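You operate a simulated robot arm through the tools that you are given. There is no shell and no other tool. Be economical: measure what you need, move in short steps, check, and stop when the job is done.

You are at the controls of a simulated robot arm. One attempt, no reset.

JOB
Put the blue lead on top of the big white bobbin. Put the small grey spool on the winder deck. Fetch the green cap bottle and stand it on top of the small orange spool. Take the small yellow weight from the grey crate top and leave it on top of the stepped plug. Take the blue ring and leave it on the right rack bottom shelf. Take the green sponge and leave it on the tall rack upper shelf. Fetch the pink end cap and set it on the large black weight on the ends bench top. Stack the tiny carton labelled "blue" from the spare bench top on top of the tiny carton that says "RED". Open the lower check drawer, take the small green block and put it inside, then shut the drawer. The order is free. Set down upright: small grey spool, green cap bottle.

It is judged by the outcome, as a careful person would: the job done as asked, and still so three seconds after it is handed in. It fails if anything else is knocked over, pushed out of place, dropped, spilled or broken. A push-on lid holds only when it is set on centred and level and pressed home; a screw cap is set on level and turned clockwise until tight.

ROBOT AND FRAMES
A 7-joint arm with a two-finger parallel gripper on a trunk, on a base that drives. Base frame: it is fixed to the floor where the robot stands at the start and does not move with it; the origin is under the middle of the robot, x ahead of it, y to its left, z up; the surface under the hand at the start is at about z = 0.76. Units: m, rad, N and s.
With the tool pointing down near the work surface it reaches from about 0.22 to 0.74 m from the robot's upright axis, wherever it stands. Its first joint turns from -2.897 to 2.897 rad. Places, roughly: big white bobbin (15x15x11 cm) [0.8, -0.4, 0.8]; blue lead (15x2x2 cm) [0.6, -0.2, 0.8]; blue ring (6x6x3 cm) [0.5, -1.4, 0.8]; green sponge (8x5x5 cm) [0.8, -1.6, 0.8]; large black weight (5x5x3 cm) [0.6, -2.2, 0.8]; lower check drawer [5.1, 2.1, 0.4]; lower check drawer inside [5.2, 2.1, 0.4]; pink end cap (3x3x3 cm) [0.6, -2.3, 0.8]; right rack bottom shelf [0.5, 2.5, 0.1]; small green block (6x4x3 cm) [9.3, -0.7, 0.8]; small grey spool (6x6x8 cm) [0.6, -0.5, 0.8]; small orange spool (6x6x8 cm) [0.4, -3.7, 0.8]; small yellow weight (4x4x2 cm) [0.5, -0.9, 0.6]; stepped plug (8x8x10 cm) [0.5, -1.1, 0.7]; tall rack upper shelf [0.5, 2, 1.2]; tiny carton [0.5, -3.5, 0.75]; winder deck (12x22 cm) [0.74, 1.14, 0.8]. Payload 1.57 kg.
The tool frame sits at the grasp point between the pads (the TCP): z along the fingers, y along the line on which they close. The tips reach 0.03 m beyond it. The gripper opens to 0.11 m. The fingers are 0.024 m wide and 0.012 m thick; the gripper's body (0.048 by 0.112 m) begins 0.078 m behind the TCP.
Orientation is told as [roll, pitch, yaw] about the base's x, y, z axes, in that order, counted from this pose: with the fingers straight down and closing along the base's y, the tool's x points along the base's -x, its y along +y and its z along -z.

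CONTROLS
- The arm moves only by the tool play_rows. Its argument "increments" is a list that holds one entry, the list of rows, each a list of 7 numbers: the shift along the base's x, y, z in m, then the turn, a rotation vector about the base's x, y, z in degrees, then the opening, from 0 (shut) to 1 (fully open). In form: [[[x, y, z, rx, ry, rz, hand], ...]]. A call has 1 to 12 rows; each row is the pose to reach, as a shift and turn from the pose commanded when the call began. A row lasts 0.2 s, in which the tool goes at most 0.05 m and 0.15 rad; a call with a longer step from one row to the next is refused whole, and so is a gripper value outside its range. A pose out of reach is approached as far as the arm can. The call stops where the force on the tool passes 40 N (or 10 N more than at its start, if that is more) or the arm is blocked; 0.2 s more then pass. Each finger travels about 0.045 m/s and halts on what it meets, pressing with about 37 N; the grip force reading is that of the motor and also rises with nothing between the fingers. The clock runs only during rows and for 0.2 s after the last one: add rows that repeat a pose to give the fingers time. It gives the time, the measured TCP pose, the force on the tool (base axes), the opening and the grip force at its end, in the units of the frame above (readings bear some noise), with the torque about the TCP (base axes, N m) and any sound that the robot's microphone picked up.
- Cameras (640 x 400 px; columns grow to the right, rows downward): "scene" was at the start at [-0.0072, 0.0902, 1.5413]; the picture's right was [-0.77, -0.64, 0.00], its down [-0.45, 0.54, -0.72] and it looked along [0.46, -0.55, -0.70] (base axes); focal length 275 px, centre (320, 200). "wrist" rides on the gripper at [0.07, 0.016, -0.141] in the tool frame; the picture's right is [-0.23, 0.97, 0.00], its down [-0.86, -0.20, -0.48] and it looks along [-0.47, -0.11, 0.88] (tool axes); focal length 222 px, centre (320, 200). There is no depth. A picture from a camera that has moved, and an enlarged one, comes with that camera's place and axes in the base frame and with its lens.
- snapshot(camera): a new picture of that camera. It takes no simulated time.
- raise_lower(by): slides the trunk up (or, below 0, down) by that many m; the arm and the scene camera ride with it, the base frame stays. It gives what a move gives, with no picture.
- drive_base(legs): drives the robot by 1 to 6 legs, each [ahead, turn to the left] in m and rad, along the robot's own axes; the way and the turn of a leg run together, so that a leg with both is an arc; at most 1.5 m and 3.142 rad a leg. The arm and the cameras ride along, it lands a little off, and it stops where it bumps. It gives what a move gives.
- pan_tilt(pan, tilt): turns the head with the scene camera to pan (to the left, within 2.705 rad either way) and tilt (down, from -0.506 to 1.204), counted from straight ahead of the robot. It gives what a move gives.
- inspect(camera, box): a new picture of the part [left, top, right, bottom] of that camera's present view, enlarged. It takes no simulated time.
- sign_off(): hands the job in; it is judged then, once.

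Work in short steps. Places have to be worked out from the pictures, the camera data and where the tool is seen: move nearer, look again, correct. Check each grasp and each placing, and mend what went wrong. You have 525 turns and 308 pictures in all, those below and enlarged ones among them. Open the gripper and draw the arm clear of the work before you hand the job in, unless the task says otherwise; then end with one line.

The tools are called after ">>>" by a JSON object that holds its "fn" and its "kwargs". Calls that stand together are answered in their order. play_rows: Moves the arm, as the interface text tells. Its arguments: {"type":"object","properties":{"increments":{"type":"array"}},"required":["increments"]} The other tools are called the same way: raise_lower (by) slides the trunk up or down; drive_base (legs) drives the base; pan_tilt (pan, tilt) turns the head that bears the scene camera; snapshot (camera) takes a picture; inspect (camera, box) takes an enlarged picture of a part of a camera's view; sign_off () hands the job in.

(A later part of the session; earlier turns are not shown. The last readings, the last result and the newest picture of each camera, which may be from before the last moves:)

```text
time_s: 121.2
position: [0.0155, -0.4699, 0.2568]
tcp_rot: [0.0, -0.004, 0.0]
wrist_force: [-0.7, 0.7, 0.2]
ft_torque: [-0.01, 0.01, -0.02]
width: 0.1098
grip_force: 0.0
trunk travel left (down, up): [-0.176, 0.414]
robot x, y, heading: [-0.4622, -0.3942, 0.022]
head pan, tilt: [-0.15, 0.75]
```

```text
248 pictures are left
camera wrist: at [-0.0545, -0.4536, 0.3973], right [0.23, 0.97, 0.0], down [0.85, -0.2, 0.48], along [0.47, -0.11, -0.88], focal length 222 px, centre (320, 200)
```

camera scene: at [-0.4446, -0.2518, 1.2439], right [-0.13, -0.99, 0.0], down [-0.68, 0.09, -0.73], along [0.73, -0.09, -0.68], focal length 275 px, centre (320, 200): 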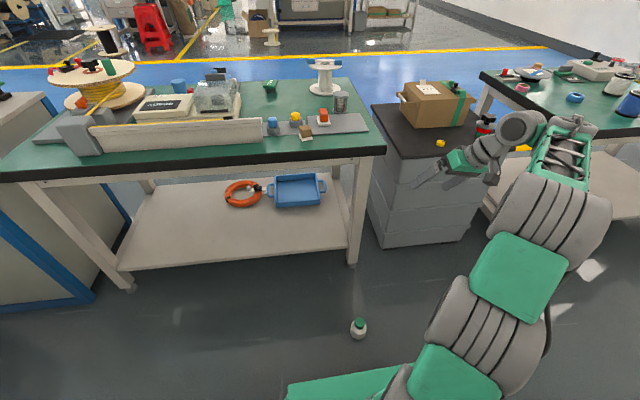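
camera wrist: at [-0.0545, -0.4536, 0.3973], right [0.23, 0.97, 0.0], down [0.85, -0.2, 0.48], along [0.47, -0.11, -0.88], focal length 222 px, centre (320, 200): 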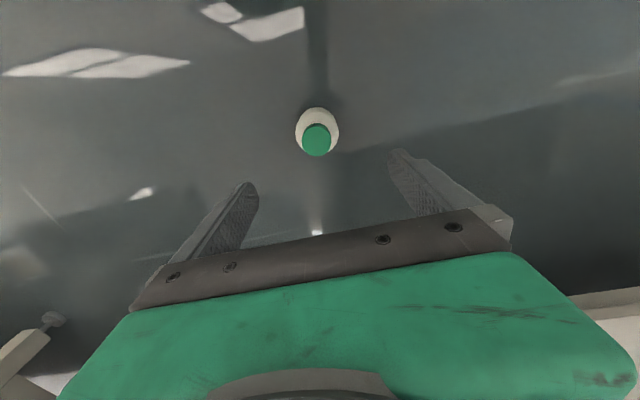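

Cap at (0.0125, -0.4745). Lower to z 0.06 and close on the body.

>>> {"fn": "play_rows", "kwargs": {"increments": [[[-0.002, -0.004, -0.045, 0, 0, 0, 1], [-0.002, -0.004, -0.09, 0, 0, 0, 1], [-0.002, -0.004, -0.135, 0, 0, 0, 1], [-0.002, -0.004, -0.175, 0, 0, 0, 1], [-0.002, -0.004, -0.197, 0, 0, 0, 1], [-0.002, -0.004, -0.197, 0, 0, 0, 0.8], [-0.002, -0.004, -0.197, 0, 0, 0, 0.6], [-0.002, -0.004, -0.197, 0, 0, 0, 0.4], [-0.002, -0.004, -0.197, 0, 0, 0, 0.4], [-0.002, -0.004, -0.197, 0, 0, 0, 0.4]]]}}

>>> {"fn": "snapshot", "kwargs": {"camera": "wrist"}}

```text
time_s: 123.4
position: [0.0122, -0.4756, 0.0591]
tcp_rot: [0.0, -0.001, 0.0]
wrist_force: [1.2, 0.2, 0.5]
ft_torque: [0.0, -0.02, 0.04]
width: 0.0644
grip_force: 33.0
trunk travel left (down, up): [-0.176, 0.414]
robot x, y, heading: [-0.4615, -0.393, 0.021]
head pan, tilt: [-0.15, 0.75]
```

```text
247 pictures are left
camera wrist: at [-0.0579, -0.4588, 0.2006], right [0.23, 0.97, 0.0], down [0.85, -0.2, 0.48], along [0.47, -0.11, -0.88], focal length 222 px, centre (320, 200)
```

wrist: 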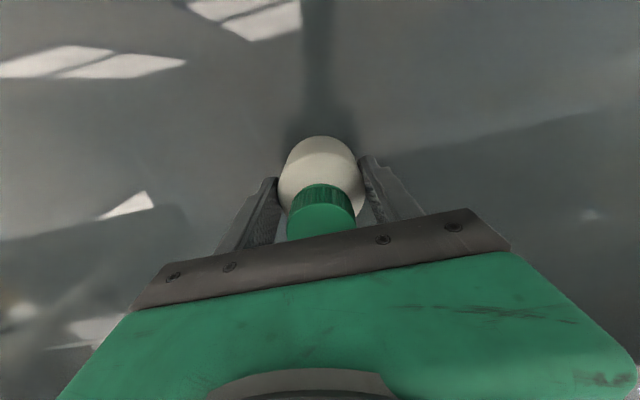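

Gripped upright. Lift with the arm along the same path, then raise the trunk.

>>> {"fn": "play_rows", "kwargs": {"increments": [[[0, 0, 0.045, 0, 0, 0, 0.4], [0, 0, 0.09, 0, 0, 0, 0.4], [0, 0, 0.135, 0, 0, 0, 0.4], [0, 0, 0.18, 0, 0, 0, 0.4], [0, 0, 0.225, 0, 0, 0, 0.4], [0, 0, 0.27, 0, 0, 0, 0.4], [0, 0, 0.315, 0, 0, 0, 0.4], [0, 0, 0.36, 0, 0, 0, 0.4], [0, 0, 0.405, 0, 0, 0, 0.4], [0, 0, 0.45, 0, 0, 0, 0.4], [0, 0, 0.495, 0, 0, 0, 0.4], [0, 0, 0.54, 0, 0, 0, 0.4]]]}}

>>> {"fn": "raise_lower", "kwargs": {"by": 0.3}}

>>> {"fn": "pan_tilt", "kwargs": {"pan": 0, "tilt": 1.0}}

>>> {"fn": "snapshot", "kwargs": {"camera": "scene"}}

```text
time_s: 126.0
position: [0.0136, -0.4775, 0.6003]
tcp_rot: [-0.001, 0.0, -0.001]
wrist_force: [0.7, -0.4, -2.9]
ft_torque: [0.01, 0.06, 0.02]
width: 0.0641
grip_force: 36.8
trunk travel left (down, up): [-0.176, 0.414]
robot x, y, heading: [-0.4582, -0.3906, 0.03]
head pan, tilt: [-0.15, 0.75]
```

```text
time_s: 129.0
position: [0.012, -0.4789, 0.8998]
tcp_rot: [0.0, 0.0, -0.001]
wrist_force: [0.4, -0.8, -2.7]
ft_torque: [-0.01, 0.0, -0.01]
width: 0.0638
grip_force: 37.5
trunk travel left (down, up): [-0.476, 0.114]
robot x, y, heading: [-0.4639, -0.3934, 0.025]
head pan, tilt: [-0.15, 0.75]
```

```text
time_s: 129.7
position: [0.0134, -0.4777, 0.8991]
tcp_rot: [0.0, -0.001, 0.001]
wrist_force: [-0.3, 0.9, -3.4]
ft_torque: [-0.01, 0.0, -0.01]
width: 0.0641
grip_force: 37.5
trunk travel left (down, up): [-0.476, 0.114]
robot x, y, heading: [-0.4622, -0.3929, 0.024]
head pan, tilt: [0.0, 1.0]
```

```text
246 pictures are left
camera scene: at [-0.4571, -0.2396, 1.5248], right [0.02, -1.0, 0.0], down [-0.84, -0.02, -0.54], along [0.54, 0.01, -0.84], focal length 275 px, centre (320, 200)
```

scene: 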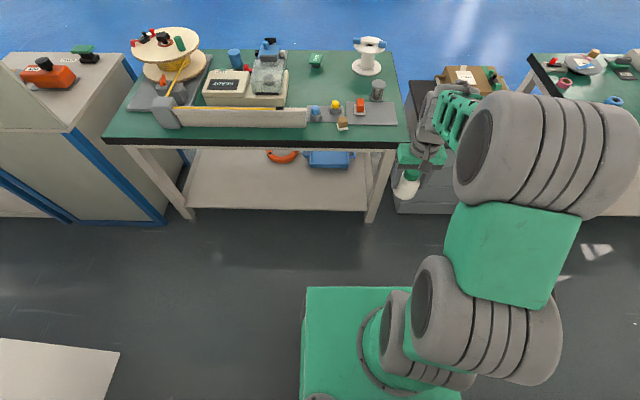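

Recovered: bottle upright in hand. Now drive down the corridor toward the spare bench with the orange spool.

>>> {"fn": "drive_base", "kwargs": {"legs": [[0.18, 0], [0, -1.59]]}}

>>> {"fn": "drive_base", "kwargs": {"legs": [[1.5, 0], [1.4, 0]]}}

>>> {"fn": "pan_tilt", "kwargs": {"pan": 1.2, "tilt": 0.8}}

>>> {"fn": "snapshot", "kwargs": {"camera": "scene"}}

```text
time_s: 135.2
position: [-0.3866, -0.8623, 0.8989]
tcp_rot: [0.0, 0.001, -1.611]
wrist_force: [-0.9, -0.1, -2.2]
ft_torque: [0.03, -0.02, 0.01]
width: 0.0638
grip_force: 36.9
trunk travel left (down, up): [-0.476, 0.114]
robot x, y, heading: [-0.2859, -0.389, -1.581]
head pan, tilt: [0.0, 1.0]
```

```text
time_s: 149.4
position: [-0.4538, -3.8124, 0.9001]
tcp_rot: [0.001, 0.002, -1.62]
wrist_force: [-0.4, -0.2, -2.9]
ft_torque: [-0.02, -0.01, -0.01]
width: 0.0634
grip_force: 37.0
trunk travel left (down, up): [-0.476, 0.114]
robot x, y, heading: [-0.3417, -3.3398, -1.597]
head pan, tilt: [0.0, 1.0]
```

```text
time_s: 150.8
position: [-0.4521, -3.8119, 0.8993]
tcp_rot: [0.0, 0.0, -1.621]
wrist_force: [0.2, 0.5, -3.0]
ft_torque: [-0.01, 0.0, 0.01]
width: 0.0633
grip_force: 36.7
trunk travel left (down, up): [-0.476, 0.114]
robot x, y, heading: [-0.339, -3.3376, -1.599]
head pan, tilt: [1.201, 0.799]
```

```text
245 pictures are left
camera scene: at [-0.112, -3.3172, 1.5399], right [-0.39, -0.92, 0.0], down [-0.66, 0.28, -0.7], along [0.64, -0.27, -0.72], focal length 275 px, centre (320, 200)
```

scene: 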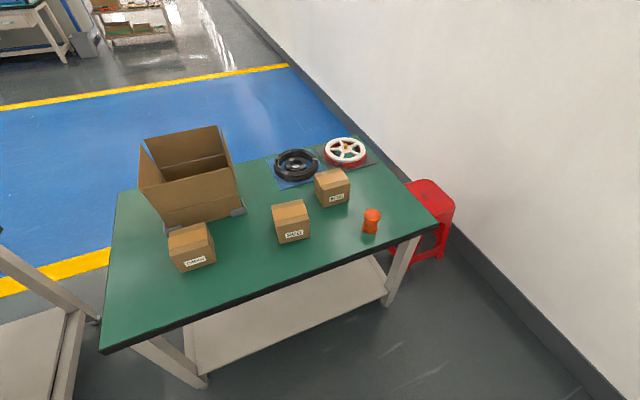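

The spare bench is in view. I enlarge the cartons' labels and the spool.

>>> {"fn": "inspect", "kwargs": {"camera": "scene", "box": [150, 150, 400, 290]}}

```text
2.56 times, centred on (275, 220) of scene
camera zoom: at [-0.112, -3.3172, 1.5399], right [-0.39, -0.92, 0.0], down [-0.66, 0.28, -0.7], along [0.64, -0.27, -0.72], focal length 704 px, centre (435, 149)
```

zoom: 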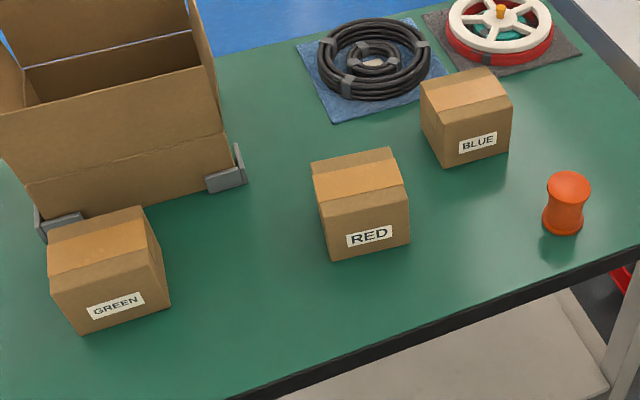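

Orange spool at ≈ (0.378, -3.715), top z ≈ 0.84. I shift the robot nearer the bench: (-0.19, -3.6).

>>> {"fn": "drive_base", "kwargs": {"legs": [[0, 0.5], [0.3, 0], [0, -0.47]]}}

>>> {"fn": "pan_tilt", "kwargs": {"pan": 1.4, "tilt": 0.9}}

>>> {"fn": "snapshot", "kwargs": {"camera": "scene"}}

```text
time_s: 155.6
position: [-0.3078, -4.0802, 0.8993]
tcp_rot: [0.001, -0.001, -1.6]
wrist_force: [-0.1, 0.2, -2.1]
ft_torque: [0.02, 0.0, 0.02]
width: 0.0633
grip_force: 37.3
trunk travel left (down, up): [-0.476, 0.114]
robot x, y, heading: [-0.2059, -3.6065, -1.574]
head pan, tilt: [1.201, 0.799]
```

```text
time_s: 156.3
position: [-0.3081, -4.0809, 0.8999]
tcp_rot: [-0.001, 0.0, -1.601]
wrist_force: [0.6, -0.6, -2.5]
ft_torque: [0.0, 0.02, 0.04]
width: 0.0632
grip_force: 36.7
trunk travel left (down, up): [-0.476, 0.114]
robot x, y, heading: [-0.2072, -3.6092, -1.574]
head pan, tilt: [1.4, 0.901]
```

```text
243 pictures are left
camera scene: at [0.0215, -3.563, 1.532], right [-0.18, -0.98, 0.0], down [-0.77, 0.14, -0.62], along [0.61, -0.11, -0.78], focal length 275 px, centre (320, 200)
```

scene: 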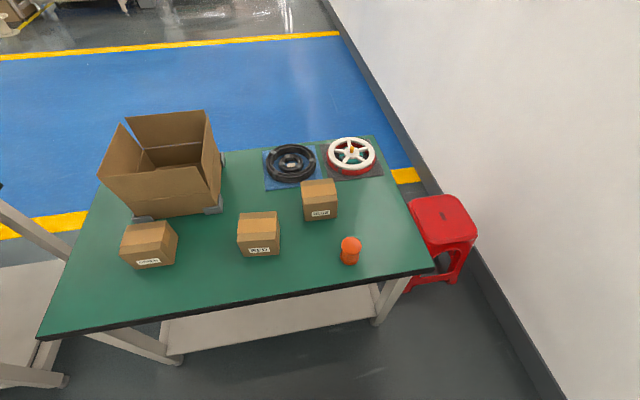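

Spool refined: (0.386, -3.718). I raise the bottle and swing the arm around to the bench side.

>>> {"fn": "play_rows", "kwargs": {"increments": [[[0, 0, 0.035, 0, 0, 0, 0.4], [0, 0, 0.07, 0, 0, 0, 0.4], [0, 0, 0.1, 0, 0, 0, 0.4], [0.048, -0.0078, 0.1, 0, 0, 5.8, 0.4], [0.0968, -0.0107, 0.1, 0, 0, 11.6, 0.4], [0.1456, -0.0086, 0.1, 0, 0, 17.4, 0.4], [0.1939, -0.0017, 0.1, 0, 0, 23.2, 0.4], [0.2413, 0.0102, 0.1, 0, 0, 29, 0.4], [0.2873, 0.0267, 0.1, 0, 0, 34.8, 0.4], [0.3313, 0.0478, 0.1, 0, 0, 40.6, 0.4], [0.373, 0.0732, 0.1, 0, 0, 46.4, 0.4], [0.4119, 0.1028, 0.1, 0, 0, 52.2, 0.4]]]}}

```text
time_s: 158.9
position: [0.1063, -3.9759, 0.9988]
tcp_rot: [0.0, 0.002, -0.687]
wrist_force: [-0.5, -0.1, -2.6]
ft_torque: [0.02, 0.02, 0.0]
width: 0.0631
grip_force: 36.8
trunk travel left (down, up): [-0.476, 0.114]
robot x, y, heading: [-0.2101, -3.6063, -1.576]
head pan, tilt: [1.4, 0.901]
```

>>> {"fn": "play_rows", "kwargs": {"increments": [[[0.035, 0.032, 0, 0, 0, 3.6, 0.4], [0.07, 0.064, 0, 0, 0, 7.2, 0.4], [0.105, 0.096, 0, 0, 0, 10.8, 0.4], [0.14, 0.129, 0, 0, 0, 14.4, 0.4], [0.175, 0.161, 0, 0, 0, 18, 0.4], [0.21, 0.193, 0, 0, 0, 21.6, 0.4], [0.245, 0.225, 0, 0, 0, 25.2, 0.4], [0.28, 0.258, 0, 0, 0, 29, 0.4], [0.28, 0.258, 0, 0, 0, 29, 0.4]]]}}

>>> {"fn": "snapshot", "kwargs": {"camera": "wrist"}}

>>> {"fn": "snapshot", "kwargs": {"camera": "scene"}}

```text
time_s: 160.9
position: [0.3867, -3.7207, 0.999]
tcp_rot: [0.0, -0.001, -0.184]
wrist_force: [0.8, -0.5, -2.2]
ft_torque: [0.01, 0.05, 0.0]
width: 0.0634
grip_force: 36.8
trunk travel left (down, up): [-0.476, 0.114]
robot x, y, heading: [-0.2068, -3.6047, -1.578]
head pan, tilt: [1.4, 0.901]
```

```text
242 pictures are left
camera wrist: at [0.3214, -3.6915, 1.1401], right [0.4, 0.92, 0.0], down [0.8, -0.35, 0.48], along [0.44, -0.19, -0.88], focal length 222 px, centre (320, 200)
```

wrist: 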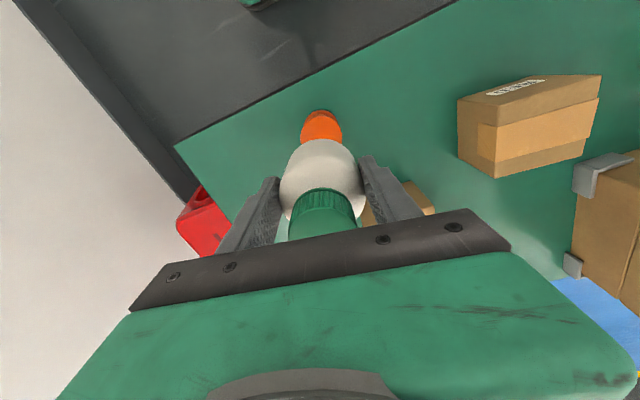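

```text
241 pictures are left
camera scene: at [0.0223, -3.5626, 1.5319], right [-0.18, -0.98, 0.0], down [-0.77, 0.14, -0.62], along [0.61, -0.11, -0.78], focal length 275 px, centre (320, 200)
```

scene: 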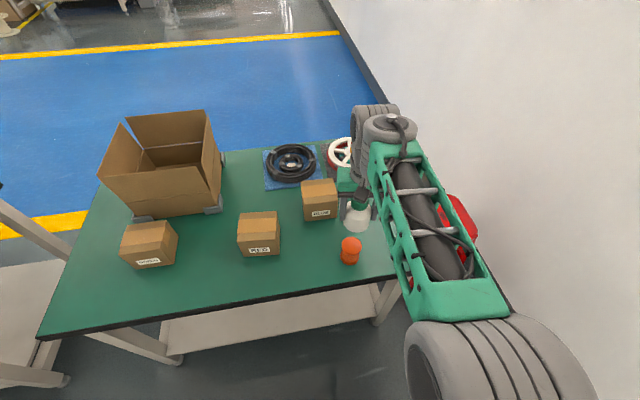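

Bottle hangs over the spool; both agree within 3 mm. I lower toward the spool top.

>>> {"fn": "play_rows", "kwargs": {"increments": [[[-0.002, 0.003, -0.04, 0, 0, 0, 0.4], [-0.002, 0.003, -0.075, 0, 0, 0, 0.4], [-0.002, 0.003, -0.09, 0, 0, 0, 0.4], [-0.002, 0.003, -0.09, 0, 0, 0, 0.4]]]}}

>>> {"fn": "inspect", "kwargs": {"camera": "scene", "box": [310, 180, 410, 280]}}

>>> {"fn": "snapshot", "kwargs": {"camera": "wrist"}}

```text
time_s: 161.9
position: [0.3819, -3.7192, 0.9087]
tcp_rot: [0.001, -0.001, -0.183]
wrist_force: [-0.2, -0.5, -2.5]
ft_torque: [0.01, 0.0, 0.04]
width: 0.0634
grip_force: 36.9
trunk travel left (down, up): [-0.476, 0.114]
robot x, y, heading: [-0.2089, -3.6102, -1.572]
head pan, tilt: [1.4, 0.901]
```

```text
4.00 times, centred on (360, 230) of scene
camera zoom: at [0.022, -3.5627, 1.5319], right [-0.18, -0.98, 0.0], down [-0.77, 0.14, -0.62], along [0.61, -0.11, -0.78], focal length 1101 px, centre (160, 80)
```

zoom: 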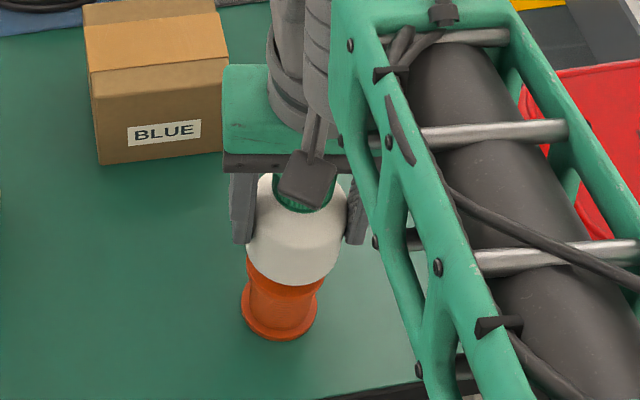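

```text
239 pictures are left
camera wrist: at [0.3161, -3.6908, 1.0506], right [0.4, 0.92, 0.0], down [0.8, -0.35, 0.48], along [0.44, -0.19, -0.88], focal length 222 px, centre (320, 200)
```

wrist: 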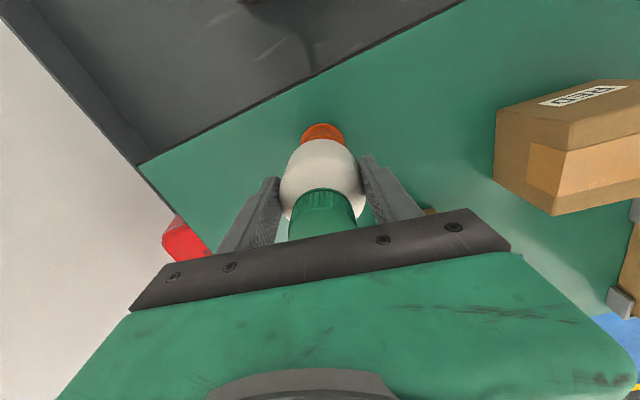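

Alignment looks right in both views. Lower the last millimetres to contact.

>>> {"fn": "play_rows", "kwargs": {"increments": [[[0.001, 0.001, -0.005, 0, 0, 0, 0.4], [0.001, 0.001, -0.008, 0, 0, 0, 0.4]]]}}

```text
time_s: 162.5
position: [0.3831, -3.7189, 0.902]
tcp_rot: [0.0, 0.002, -0.183]
wrist_force: [-0.3, 0.3, -1.6]
ft_torque: [-0.01, 0.02, -0.01]
width: 0.0631
grip_force: 37.4
trunk travel left (down, up): [-0.476, 0.114]
robot x, y, heading: [-0.2061, -3.6098, -1.577]
head pan, tilt: [1.4, 0.901]
```

>>> {"fn": "play_rows", "kwargs": {"increments": [[[0, 0, -0.003, 0, 0, 0, 0.4], [0, 0, -0.005, 0, 0, 0, 0.4]]]}}

```text
time_s: 163.1
position: [0.3818, -3.7162, 0.8972]
tcp_rot: [0.001, 0.0, -0.184]
wrist_force: [-0.1, -0.5, -2.7]
ft_torque: [0.01, 0.06, 0.06]
width: 0.0631
grip_force: 36.6
trunk travel left (down, up): [-0.476, 0.114]
robot x, y, heading: [-0.208, -3.6061, -1.579]
head pan, tilt: [1.4, 0.901]
```

Not yet touching (still carrying weight); a few more millimetres.

>>> {"fn": "play_rows", "kwargs": {"increments": [[[0, 0, -0.003, 0, 0, 0, 0.4]]]}}

>>> {"fn": "play_rows", "kwargs": {"increments": [[[0, 0, -0.003, 0, 0, 0, 0.4]]]}}

>>> {"fn": "inspect", "kwargs": {"camera": "scene", "box": [320, 200, 390, 270]}}

```text
time_s: 163.5
position: [0.3816, -3.7166, 0.8921]
tcp_rot: [-0.001, -0.001, -0.183]
wrist_force: [-0.5, -1.2, -2.6]
ft_torque: [0.0, 0.02, -0.02]
width: 0.0632
grip_force: 37.0
trunk travel left (down, up): [-0.476, 0.114]
robot x, y, heading: [-0.2018, -3.6094, -1.578]
head pan, tilt: [1.4, 0.901]
```

```text
time_s: 163.9
position: [0.3822, -3.7164, 0.8914]
tcp_rot: [0.002, -0.001, -0.182]
wrist_force: [-1.6, -0.2, 1.0]
ft_torque: [0.04, 0.08, 0.02]
width: 0.0631
grip_force: 36.8
trunk travel left (down, up): [-0.476, 0.114]
robot x, y, heading: [-0.2093, -3.6081, -1.574]
head pan, tilt: [1.4, 0.901]
```

```text
5.71 times, centred on (355, 235) of scene
camera zoom: at [0.0215, -3.5627, 1.5321], right [-0.18, -0.98, 0.0], down [-0.77, 0.14, -0.62], along [0.61, -0.11, -0.78], focal length 1572 px, centre (120, 0)
```

zoom: 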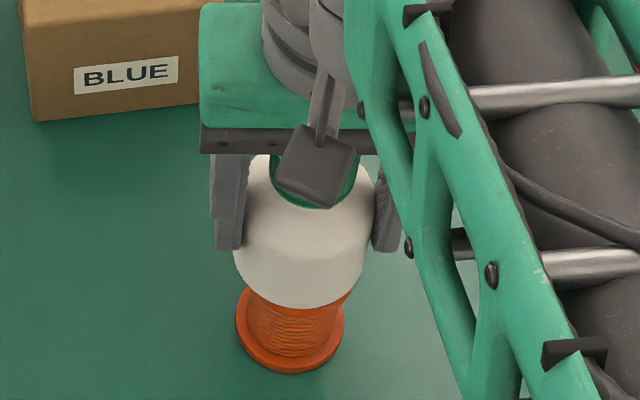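

Contact (load moved to the spool). Release and lift straight up.

>>> {"fn": "play_rows", "kwargs": {"increments": [[[0, 0, 0, 0, 0, 0, 0.6], [0, 0, 0, 0, 0, 0, 0.75], [0, 0, 0, 0, 0, 0, 0.9], [0, 0, 0, 0, 0, 0, 0.9], [0, 0, 0.04, 0, 0, 0, 0.9], [0, 0, 0.08, 0, 0, 0, 0.9], [0, 0, 0.12, 0, 0, 0, 0.9], [0, 0, 0.15, 0, 0, 0, 0.9]]]}}

>>> {"fn": "snapshot", "kwargs": {"camera": "wrist"}}

>>> {"fn": "inspect", "kwargs": {"camera": "scene", "box": [310, 190, 390, 270]}}

```text
time_s: 165.7
position: [0.3839, -3.7188, 1.0395]
tcp_rot: [0.002, -0.001, -0.184]
wrist_force: [-0.1, 0.0, -0.3]
ft_torque: [0.04, 0.03, -0.02]
width: 0.0989
grip_force: 0.0
trunk travel left (down, up): [-0.476, 0.114]
robot x, y, heading: [-0.2048, -3.6083, -1.574]
head pan, tilt: [1.4, 0.901]
```

```text
237 pictures are left
camera wrist: at [0.3181, -3.6901, 1.181], right [0.4, 0.92, 0.0], down [0.8, -0.35, 0.48], along [0.44, -0.19, -0.88], focal length 222 px, centre (320, 200)
```

wrist: 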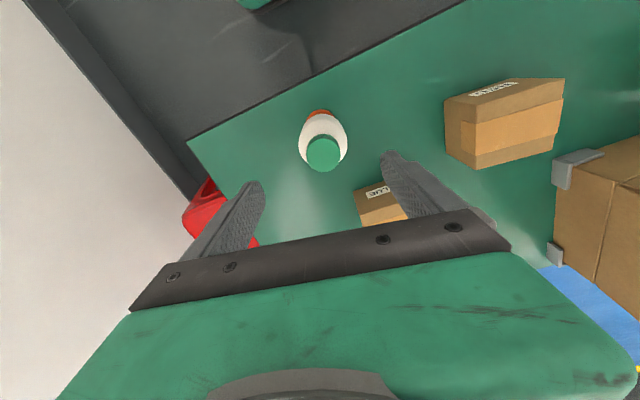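

```text
5.00 times, centred on (350, 230) of scene
camera zoom: at [0.0217, -3.5627, 1.5319], right [-0.18, -0.98, 0.0], down [-0.77, 0.14, -0.62], along [0.61, -0.11, -0.78], focal length 1376 px, centre (170, 50)
```

zoom: 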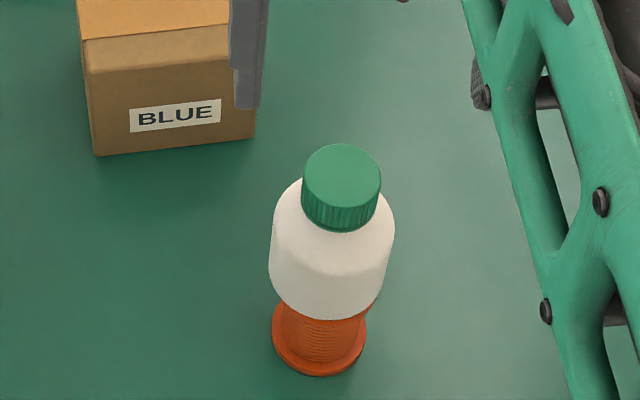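

Bottle is standing on the spool. Next the cartons: enlarge to measure them.

>>> {"fn": "inspect", "kwargs": {"camera": "scene", "box": [225, 165, 355, 265]}}

```text
4.00 times, centred on (290, 215) of scene
camera zoom: at [0.0217, -3.5627, 1.5319], right [-0.18, -0.98, 0.0], down [-0.77, 0.14, -0.62], along [0.61, -0.11, -0.78], focal length 1101 px, centre (440, 140)
```

zoom: 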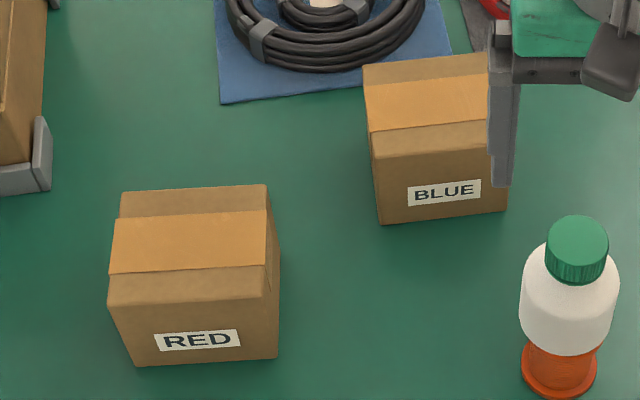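

RED ≈ centre (0.49, -3.457), BLUE ≈ (0.59, -3.66), each about 0.11 (y) × 0.096 (x) × 0.093 tall, so grip along x. I raise the hand and move the base closer to the bench.

>>> {"fn": "play_rows", "kwargs": {"increments": [[[-0.02, 0, 0.04, 0, 0, 0, 1], [-0.05, 0, 0.08, 0, 0, 0, 1], [-0.08, 0, 0.11, 0, 0, 0, 1]]]}}

>>> {"fn": "drive_base", "kwargs": {"legs": [[0, 0.5], [0.27, 0], [0, -0.5], [-0.1, 0]]}}

>>> {"fn": "pan_tilt", "kwargs": {"pan": 1.6, "tilt": 0.9}}

>>> {"fn": "snapshot", "kwargs": {"camera": "scene"}}

```text
time_s: 166.5
position: [0.3032, -3.7163, 1.1495]
tcp_rot: [0.0, -0.002, -0.184]
wrist_force: [-0.5, 0.2, 0.0]
ft_torque: [-0.02, 0.0, -0.02]
width: 0.11
grip_force: 0.0
trunk travel left (down, up): [-0.476, 0.114]
robot x, y, heading: [-0.2069, -3.6089, -1.574]
head pan, tilt: [1.4, 0.901]
```

```text
time_s: 172.0
position: [0.4315, -3.8369, 1.1493]
tcp_rot: [-0.001, 0.001, -0.164]
wrist_force: [0.2, 0.3, 0.4]
ft_torque: [-0.01, -0.03, -0.01]
width: 0.1101
grip_force: 0.1
trunk travel left (down, up): [-0.476, 0.114]
robot x, y, heading: [-0.0841, -3.7397, -1.558]
head pan, tilt: [1.4, 0.901]
```

```text
time_s: 172.7
position: [0.4321, -3.8392, 1.1493]
tcp_rot: [-0.001, 0.0, -0.165]
wrist_force: [-0.5, 0.3, -0.2]
ft_torque: [0.01, -0.02, 0.0]
width: 0.1101
grip_force: 0.0
trunk travel left (down, up): [-0.476, 0.114]
robot x, y, heading: [-0.0795, -3.7407, -1.557]
head pan, tilt: [1.6, 0.901]
```

```text
234 pictures are left
camera scene: at [0.1481, -3.6768, 1.532], right [0.04, -1.0, 0.0], down [-0.78, -0.03, -0.62], along [0.62, 0.03, -0.78], focal length 275 px, centre (320, 200)
```

scene: 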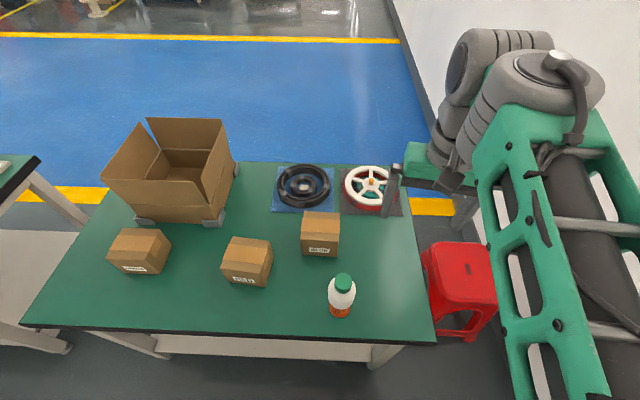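

I move over the BLUE carton and turn the hand to close along x.

>>> {"fn": "play_rows", "kwargs": {"increments": [[[0.013, 0.015, 0, 0, 0, 8.1, 1], [0.026, 0.03, 0, 0, 0, 16.2, 1], [0.039, 0.045, 0, 0, 0, 24.3, 1], [0.052, 0.06, 0, 0, 0, 32.4, 1], [0.065, 0.075, 0, 0, 0, 40.5, 1], [0.078, 0.09, -0.01, 0, 0, 48.6, 1], [0.091, 0.105, -0.02, 0, 0, 56.7, 1], [0.104, 0.12, -0.03, 0, 0, 64.8, 1], [0.117, 0.135, -0.04, 0, 0, 72.9, 1], [0.13, 0.15, -0.05, 0, 0, 81, 1], [0.143, 0.165, -0.06, 0, 0, 89.1, 1], [0.155, 0.179, -0.07, 0, 0, 97.4, 1]]]}}

>>> {"fn": "snapshot", "kwargs": {"camera": "wrist"}}

>>> {"fn": "snapshot", "kwargs": {"camera": "scene"}}

```text
time_s: 175.3
position: [0.5462, -3.6713, 1.0473]
tcp_rot: [0.024, 0.005, 1.522]
wrist_force: [1.7, 0.4, -0.7]
ft_torque: [0.01, 0.09, -0.03]
width: 0.1098
grip_force: 0.1
out of reach, approached as far as the arm can: row 9, 10, 11, 12
trunk travel left (down, up): [-0.476, 0.114]
robot x, y, heading: [-0.0803, -3.7398, -1.557]
head pan, tilt: [1.6, 0.901]
```

```text
233 pictures are left
camera wrist: at [0.5306, -3.7396, 1.1899], right [-0.96, 0.27, 0.02], down [0.25, 0.85, 0.47], along [0.11, 0.46, -0.88], focal length 222 px, centre (320, 200)
```

wrist: 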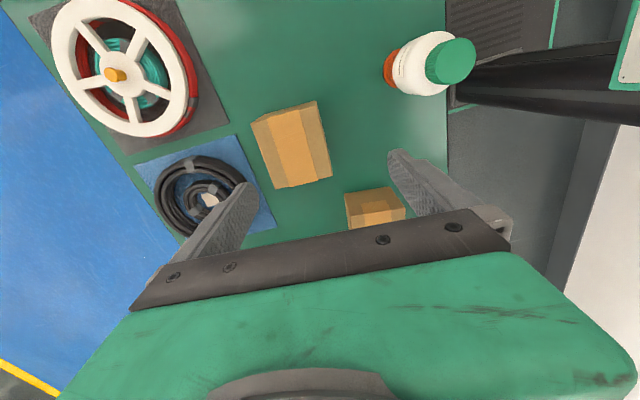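

```text
232 pictures are left
camera scene: at [0.1529, -3.6762, 1.5309], right [0.04, -1.0, 0.0], down [-0.79, -0.03, -0.62], along [0.62, 0.03, -0.79], focal length 275 px, centre (320, 200)
```

scene: 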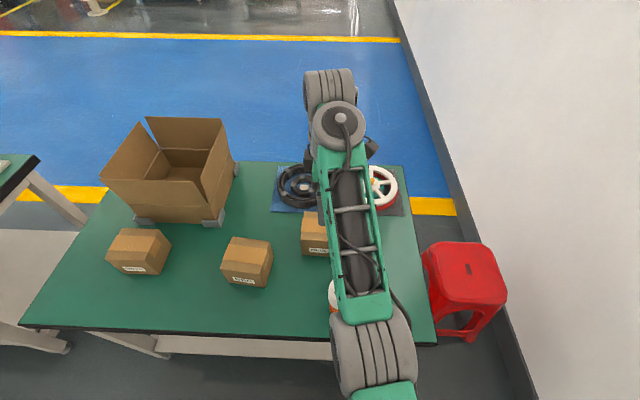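

Likely the horizontal reach shrinks with height; I lower to z ≈ 0.95 while moving out.

>>> {"fn": "play_rows", "kwargs": {"increments": [[[0.005, 0.003, -0.04, -1, 0, 0.5, 1], [0.015, 0.007, -0.08, -1.4, -0.3, 0.5, 1], [0.04, 0.011, -0.097, -1.4, -0.3, 0.5, 1], [0.04, 0.011, -0.097, -1.4, -0.3, 0.5, 1]]]}}

>>> {"fn": "snapshot", "kwargs": {"camera": "wrist"}}

```text
time_s: 176.3
position: [0.5804, -3.6593, 0.9556]
tcp_rot: [-0.006, 0.023, 1.546]
wrist_force: [-0.3, -1.3, 0.2]
ft_torque: [-0.02, -0.01, -0.01]
width: 0.1099
grip_force: 0.0
out of reach, approached as far as the arm can: row 3
trunk travel left (down, up): [-0.476, 0.114]
robot x, y, heading: [-0.0835, -3.7441, -1.557]
head pan, tilt: [1.6, 0.901]
```

```text
231 pictures are left
camera wrist: at [0.5612, -3.7256, 1.0981], right [-0.97, 0.25, -0.01], down [0.22, 0.86, 0.46], along [0.13, 0.44, -0.89], focal length 222 px, centre (320, 200)
```

wrist: 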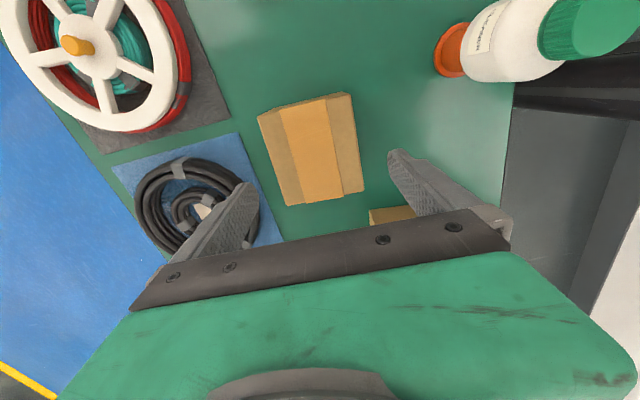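

BLUE carton top centre (0.589, -3.660), rotated about -3°, ~0.099 wide along x. I align and lower to just above it.

>>> {"fn": "play_rows", "kwargs": {"increments": [[[0.004, 0, -0.025, 0.3, -1.3, -1.6, 1], [0.009, -0.001, -0.05, 0.3, -1.3, -1.6, 1], [0.009, -0.001, -0.05, 0.3, -1.3, -1.6, 1]]]}}

>>> {"fn": "snapshot", "kwargs": {"camera": "wrist"}}

```text
time_s: 177.1
position: [0.5893, -3.6611, 0.9054]
tcp_rot: [-0.028, 0.014, 1.518]
wrist_force: [-0.5, 0.0, 0.2]
ft_torque: [-0.04, 0.03, 0.0]
width: 0.1098
grip_force: 0.0
trunk travel left (down, up): [-0.476, 0.114]
robot x, y, heading: [-0.0781, -3.7428, -1.554]
head pan, tilt: [1.6, 0.901]
```

```text
230 pictures are left
camera wrist: at [0.5661, -3.7273, 1.0469], right [-0.96, 0.28, -0.03], down [0.23, 0.85, 0.47], along [0.16, 0.45, -0.88], focal length 222 px, centre (320, 200)
```

wrist: 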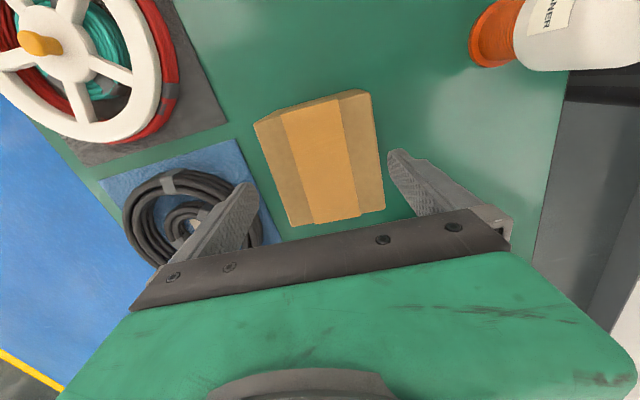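

Centre confirmed (0.588, -3.658). Level the hand, descend around the carton and close.

>>> {"fn": "play_rows", "kwargs": {"increments": [[[-0.001, 0.003, -0.01, 0.8, 1.6, 0.4, 1], [-0.001, 0.003, -0.03, 0.8, 1.6, 0.4, 1], [-0.001, 0.003, -0.05, 0.8, 1.6, 0.4, 1], [-0.001, 0.003, -0.07, 0.8, 1.6, 0.4, 1], [-0.001, 0.003, -0.09, 0.8, 1.6, 0.4, 1], [-0.001, 0.003, -0.09, 0.8, 1.6, 0.4, 0.9], [-0.001, 0.003, -0.09, 0.8, 1.6, 0.4, 0.7], [-0.001, 0.003, -0.09, 0.8, 1.6, 0.4, 0.7]]]}}

>>> {"fn": "snapshot", "kwargs": {"camera": "wrist"}}

```text
time_s: 178.9
position: [0.5899, -3.6588, 0.8157]
tcp_rot: [-0.001, 0.006, 1.523]
wrist_force: [0.3, -1.0, 0.5]
ft_torque: [0.06, -0.03, -0.01]
width: 0.1001
grip_force: 29.9
trunk travel left (down, up): [-0.476, 0.114]
robot x, y, heading: [-0.08, -3.739, -1.554]
head pan, tilt: [1.6, 0.901]
```

```text
229 pictures are left
camera wrist: at [0.571, -3.7272, 0.9564], right [-0.96, 0.27, 0.0], down [0.24, 0.85, 0.47], along [0.13, 0.46, -0.88], focal length 222 px, centre (320, 200)
```

wrist: 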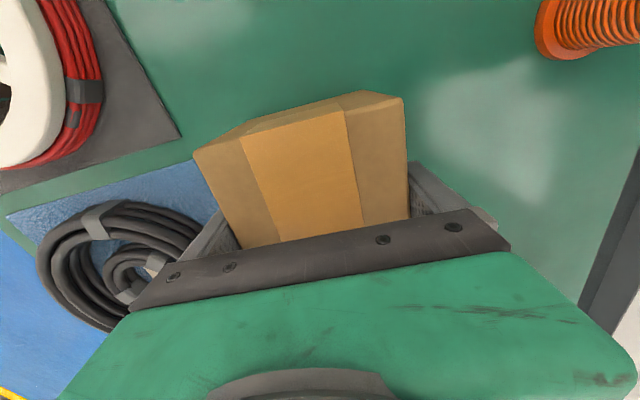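

Gripped (10.0 cm). Lift and carry it over the RED carton.

>>> {"fn": "play_rows", "kwargs": {"increments": [[[0, 0, 0.04, 0, 0, 0, 0.7], [0, 0, 0.08, 0, 0, 0, 0.7], [-0.01, 0.0, 0.12, 0, 0, 0, 0.7], [-0.03, 0.03, 0.145, 0, 0, -1, 0.7], [-0.05, 0.07, 0.145, 0, 0, -2, 0.7], [-0.067, 0.11, 0.145, 0, 0, -3, 0.7], [-0.083, 0.15, 0.145, 0, 0, -3.5, 0.7], [-0.098, 0.195, 0.145, 0, 0, -3.5, 0.7], [-0.098, 0.2, 0.145, 0, 0, -3.5, 0.7]]]}}

>>> {"fn": "snapshot", "kwargs": {"camera": "wrist"}}

>>> {"fn": "snapshot", "kwargs": {"camera": "scene"}}

```text
time_s: 180.5
position: [0.5537, -3.6314, 0.9576]
tcp_rot: [0.003, 0.007, 1.287]
wrist_force: [-0.5, 0.2, -3.6]
ft_torque: [0.01, 0.02, 0.0]
width: 0.1001
grip_force: 37.0
trunk travel left (down, up): [-0.476, 0.114]
robot x, y, heading: [-0.0781, -3.741, -1.556]
head pan, tilt: [1.6, 0.901]
stopped in row 7: the arm was blocked; the commanded pose is now the measured one
```

```text
228 pictures are left
camera wrist: at [0.5199, -3.6937, 1.0989], right [-0.87, 0.49, 0.0], down [0.43, 0.77, 0.47], along [0.23, 0.41, -0.88], focal length 222 px, centre (320, 200)
```

wrist: 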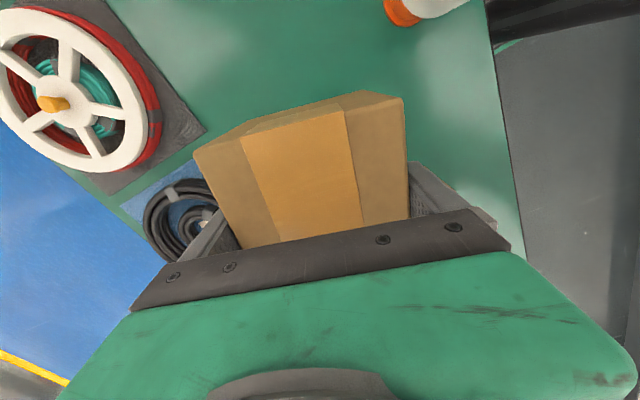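

```text
227 pictures are left
camera scene: at [0.1484, -3.6769, 1.5319], right [0.04, -1.0, 0.0], down [-0.78, -0.03, -0.62], along [0.62, 0.03, -0.78], focal length 275 px, centre (320, 200)
```

scene: 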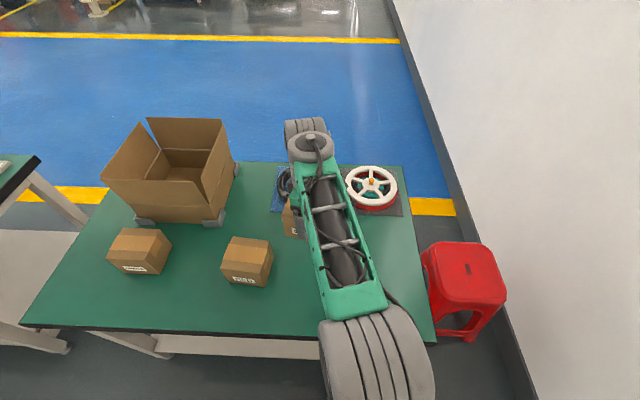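

Blocked partway with some wrist turn; the carton is still held. I try continuing to the RED carton without turning first.

>>> {"fn": "play_rows", "kwargs": {"increments": [[[-0.01, 0.03, 0, 0, 0, 0, 0.7], [-0.02, 0.06, 0, 0, 0, 0, 0.7], [-0.03, 0.09, 0, 0, 0, 0, 0.7], [-0.043, 0.13, 0, 0, 0, 0, 0.7], [-0.062, 0.17, 0, 0, 0, 0, 0.7]]]}}

>>> {"fn": "snapshot", "kwargs": {"camera": "scene"}}

```text
time_s: 181.4
position: [0.5568, -3.6297, 0.9647]
tcp_rot: [-0.005, -0.001, 1.119]
wrist_force: [0.2, -0.4, -2.9]
ft_torque: [0.01, 0.01, -0.04]
width: 0.0999
grip_force: 37.3
trunk travel left (down, up): [-0.476, 0.114]
robot x, y, heading: [-0.0819, -3.7383, -1.556]
head pan, tilt: [1.6, 0.901]
stopped in row 4: the arm was blocked; the commanded pose is now the measured one
```

```text
226 pictures are left
camera scene: at [0.1486, -3.677, 1.5319], right [0.04, -1.0, 0.0], down [-0.78, -0.03, -0.62], along [0.62, 0.03, -0.78], focal length 275 px, centre (320, 200)
```

scene: 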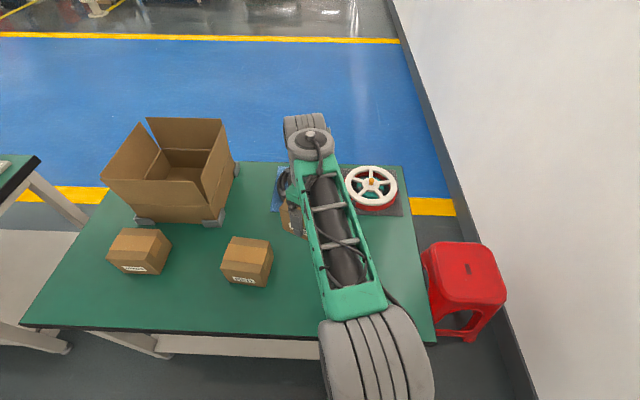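

Motion toward +y seems blocked by arm posture at this wrist angle. The cartons are nearly square, so I unwind the hand yaw to about -6° and place it rotated a quarter turn.

>>> {"fn": "play_rows", "kwargs": {"increments": [[[-0.005, 0, 0, 0, 0, -7.8, 0.7], [-0.01, 0, 0, 0, 0, -15.6, 0.7], [-0.015, 0, 0, 0, 0, -23.4, 0.7], [-0.02, 0, 0, 0, 0, -31.2, 0.7], [-0.025, 0, 0, 0, 0, -39, 0.7], [-0.03, 0, 0, 0, 0, -46.8, 0.7], [-0.035, 0, 0, 0, 0, -54.6, 0.7], [-0.04, 0, 0, 0, 0, -62.4, 0.7], [-0.045, 0, 0, 0, 0, -70, 0.7]]]}}

>>> {"fn": "snapshot", "kwargs": {"camera": "scene"}}

```text
time_s: 183.4
position: [0.5118, -3.6285, 0.9651]
tcp_rot: [-0.005, 0.0, -0.101]
wrist_force: [1.3, 0.7, -3.0]
ft_torque: [-0.03, -0.01, 0.0]
width: 0.0999
grip_force: 37.3
trunk travel left (down, up): [-0.476, 0.114]
robot x, y, heading: [-0.083, -3.7401, -1.555]
head pan, tilt: [1.6, 0.901]
```

```text
225 pictures are left
camera scene: at [0.1484, -3.6768, 1.5319], right [0.04, -1.0, 0.0], down [-0.78, -0.03, -0.62], along [0.62, 0.03, -0.78], focal length 275 px, centre (320, 200)
```

scene: 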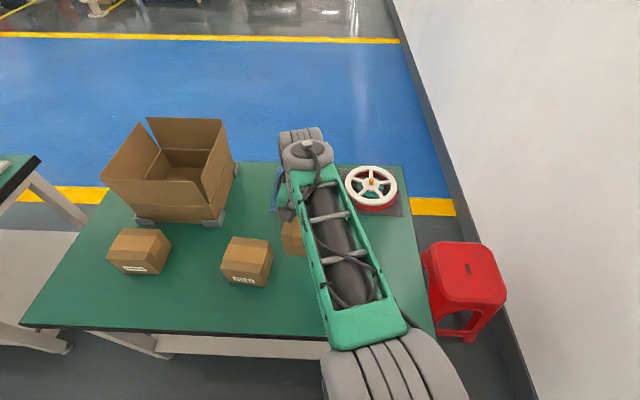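

Now carry it across to above RED.

>>> {"fn": "play_rows", "kwargs": {"increments": [[[-0.005, 0.035, 0, 0, 0, 0, 0.7], [-0.01, 0.07, 0, 0, 0, 0, 0.7], [-0.015, 0.105, 0, 0, 0, 0, 0.7], [-0.02, 0.14, 0, 0, 0, 0, 0.7], [-0.02, 0.171, 0, 0, 0, 0, 0.7], [-0.02, 0.171, 0, 0, 0, 0, 0.7]]]}}

>>> {"fn": "snapshot", "kwargs": {"camera": "scene"}}

>>> {"fn": "snapshot", "kwargs": {"camera": "wrist"}}

```text
time_s: 184.3
position: [0.5411, -3.6184, 0.993]
tcp_rot: [0.021, -0.038, -0.279]
wrist_force: [0.1, 0.4, -3.1]
ft_torque: [0.0, 0.03, 0.02]
width: 0.0997
grip_force: 37.0
trunk travel left (down, up): [-0.476, 0.114]
robot x, y, heading: [-0.0858, -3.7408, -1.557]
head pan, tilt: [1.6, 0.901]
stopped in row 4: the arm was blocked; the commanded pose is now the measured one
```

```text
224 pictures are left
camera scene: at [0.1488, -3.677, 1.5319], right [0.04, -1.0, 0.0], down [-0.78, -0.03, -0.62], along [0.62, 0.03, -0.78], focal length 275 px, centre (320, 200)
```

scene: 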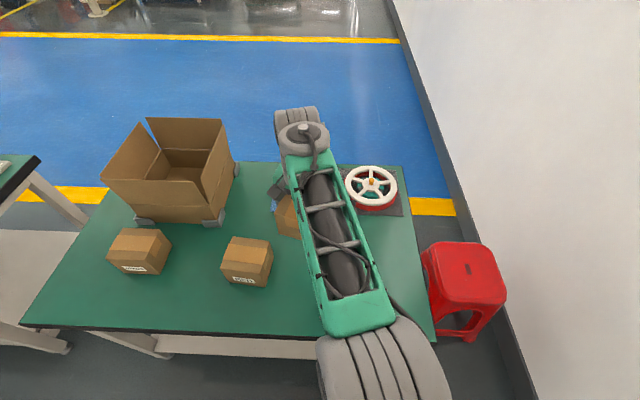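

```text
223 pictures are left
camera wrist: at [0.4727, -3.5854, 1.1328], right [0.48, 0.87, 0.03], down [0.75, -0.43, 0.51], along [0.45, -0.23, -0.86], focal length 222 px, centre (320, 200)
```

wrist: 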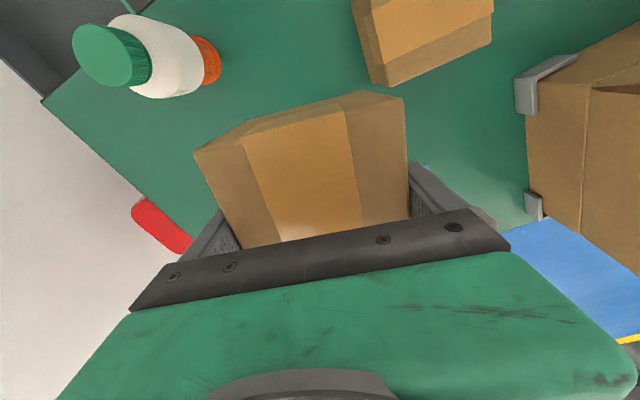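

The head mast at the robot's left is what blocks the arm swinging further left. Simply turning the base left by 0.266 rad would bring the carton over RED (same radius), so I do that.

>>> {"fn": "drive_base", "kwargs": {"legs": [[0, 0.266]]}}

>>> {"fn": "snapshot", "kwargs": {"camera": "scene"}}

>>> {"fn": "snapshot", "kwargs": {"camera": "wrist"}}

```text
time_s: 185.6
position: [0.487, -3.4605, 0.996]
tcp_rot: [0.019, -0.04, -0.013]
wrist_force: [0.7, 0.2, -2.9]
ft_torque: [-0.01, 0.0, 0.0]
width: 0.0994
grip_force: 37.4
trunk travel left (down, up): [-0.476, 0.114]
robot x, y, heading: [-0.0816, -3.7421, -1.291]
head pan, tilt: [1.6, 0.901]
```

```text
222 pictures are left
camera scene: at [0.1234, -3.6191, 1.5319], right [0.3, -0.95, 0.0], down [-0.75, -0.24, -0.62], along [0.59, 0.19, -0.78], focal length 275 px, centre (320, 200)
```

scene: 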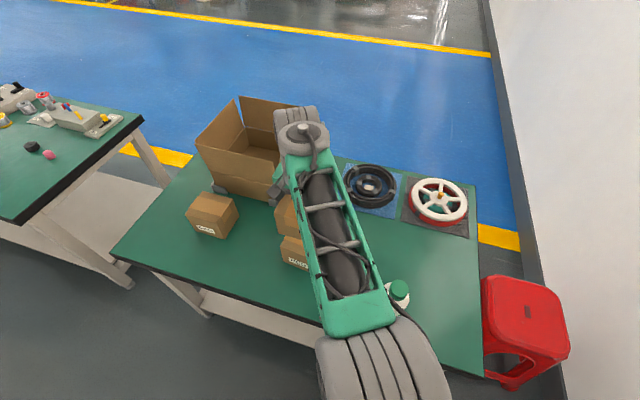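

```text
221 pictures are left
camera wrist: at [0.4125, -3.446, 1.134], right [0.24, 0.97, 0.03], down [0.83, -0.22, 0.51], along [0.5, -0.1, -0.86], focal length 222 px, centre (320, 200)
```

wrist: 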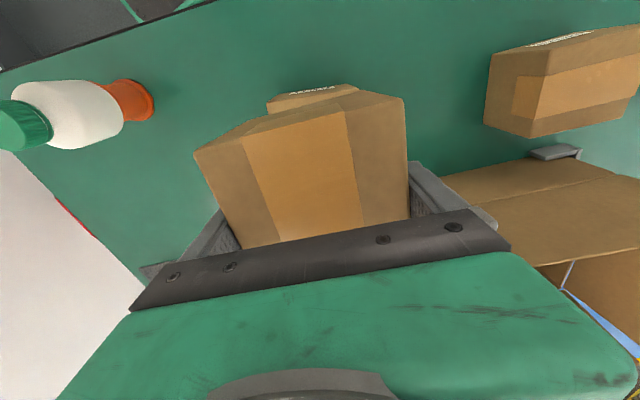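

Right on target. I level and align the carton, and lower close to RED's top.

>>> {"fn": "play_rows", "kwargs": {"increments": [[[0.002, 0.0035, -0.02, -1.1, 2.3, -4.5, 0.7], [0.002, 0.0035, -0.05, -1.1, 2.3, -4.5, 0.7], [0.002, 0.0035, -0.07, -1.1, 2.3, -4.5, 0.7], [0.002, 0.0035, -0.07, -1.1, 2.3, -4.5, 0.7]]]}}

>>> {"fn": "inspect", "kwargs": {"camera": "scene", "box": [240, 170, 360, 290]}}

>>> {"fn": "snapshot", "kwargs": {"camera": "wrist"}}

```text
time_s: 186.6
position: [0.4975, -3.4664, 0.9331]
tcp_rot: [0.005, -0.009, -0.111]
wrist_force: [-0.7, -0.1, -2.9]
ft_torque: [0.02, 0.0, -0.03]
width: 0.0997
grip_force: 36.7
trunk travel left (down, up): [-0.476, 0.114]
robot x, y, heading: [-0.08, -3.7448, -1.292]
head pan, tilt: [1.6, 0.901]
```

```text
3.33 times, centred on (300, 230) of scene
camera zoom: at [0.1236, -3.6192, 1.5319], right [0.3, -0.95, 0.0], down [-0.75, -0.24, -0.62], along [0.59, 0.19, -0.78], focal length 917 px, centre (387, 100)
```

zoom: 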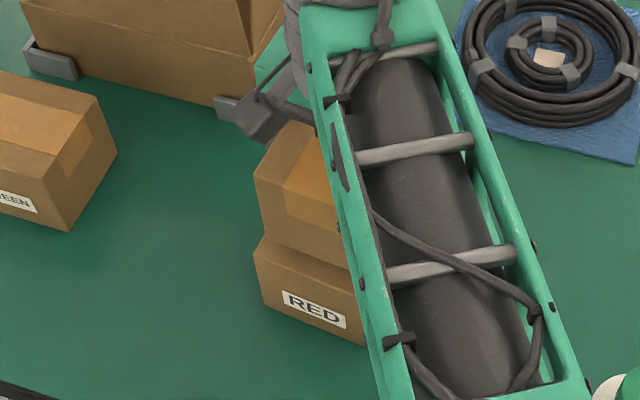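

```text
219 pictures are left
camera wrist: at [0.429, -3.4434, 1.0742], right [0.33, 0.94, 0.01], down [0.82, -0.29, 0.49], along [0.46, -0.16, -0.87], focal length 222 px, centre (320, 200)
```

wrist: 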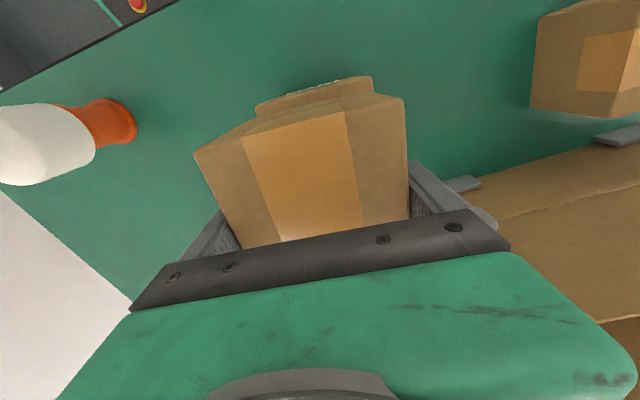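

RED top centre computes to (0.4865, -3.4595). Correct by (-11, +7) mm and lower to contact.

>>> {"fn": "play_rows", "kwargs": {"increments": [[[-0.011, 0.007, 0, -0.3, 0.5, -1, 0.7], [-0.011, 0.007, -0.012, -0.3, 0.5, -1, 0.7], [-0.011, 0.007, -0.019, -0.3, 0.5, -1, 0.7]]]}}

>>> {"fn": "snapshot", "kwargs": {"camera": "wrist"}}

```text
time_s: 187.4
position: [0.4926, -3.4691, 0.9105]
tcp_rot: [-0.005, 0.004, -0.146]
wrist_force: [-0.5, -0.4, 7.5]
ft_torque: [0.53, 0.37, -0.01]
width: 0.0997
grip_force: 37.0
trunk travel left (down, up): [-0.476, 0.114]
robot x, y, heading: [-0.0847, -3.7431, -1.292]
head pan, tilt: [1.6, 0.901]
```

```text
218 pictures are left
camera wrist: at [0.4256, -3.4427, 1.0513], right [0.36, 0.93, -0.01], down [0.82, -0.32, 0.48], along [0.44, -0.18, -0.88], focal length 222 px, centre (320, 200)
```

wrist: 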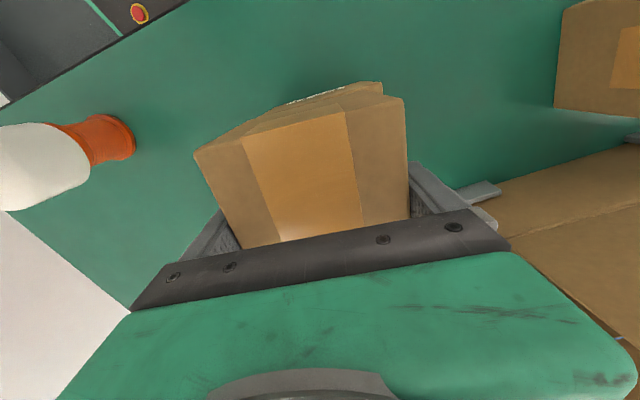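

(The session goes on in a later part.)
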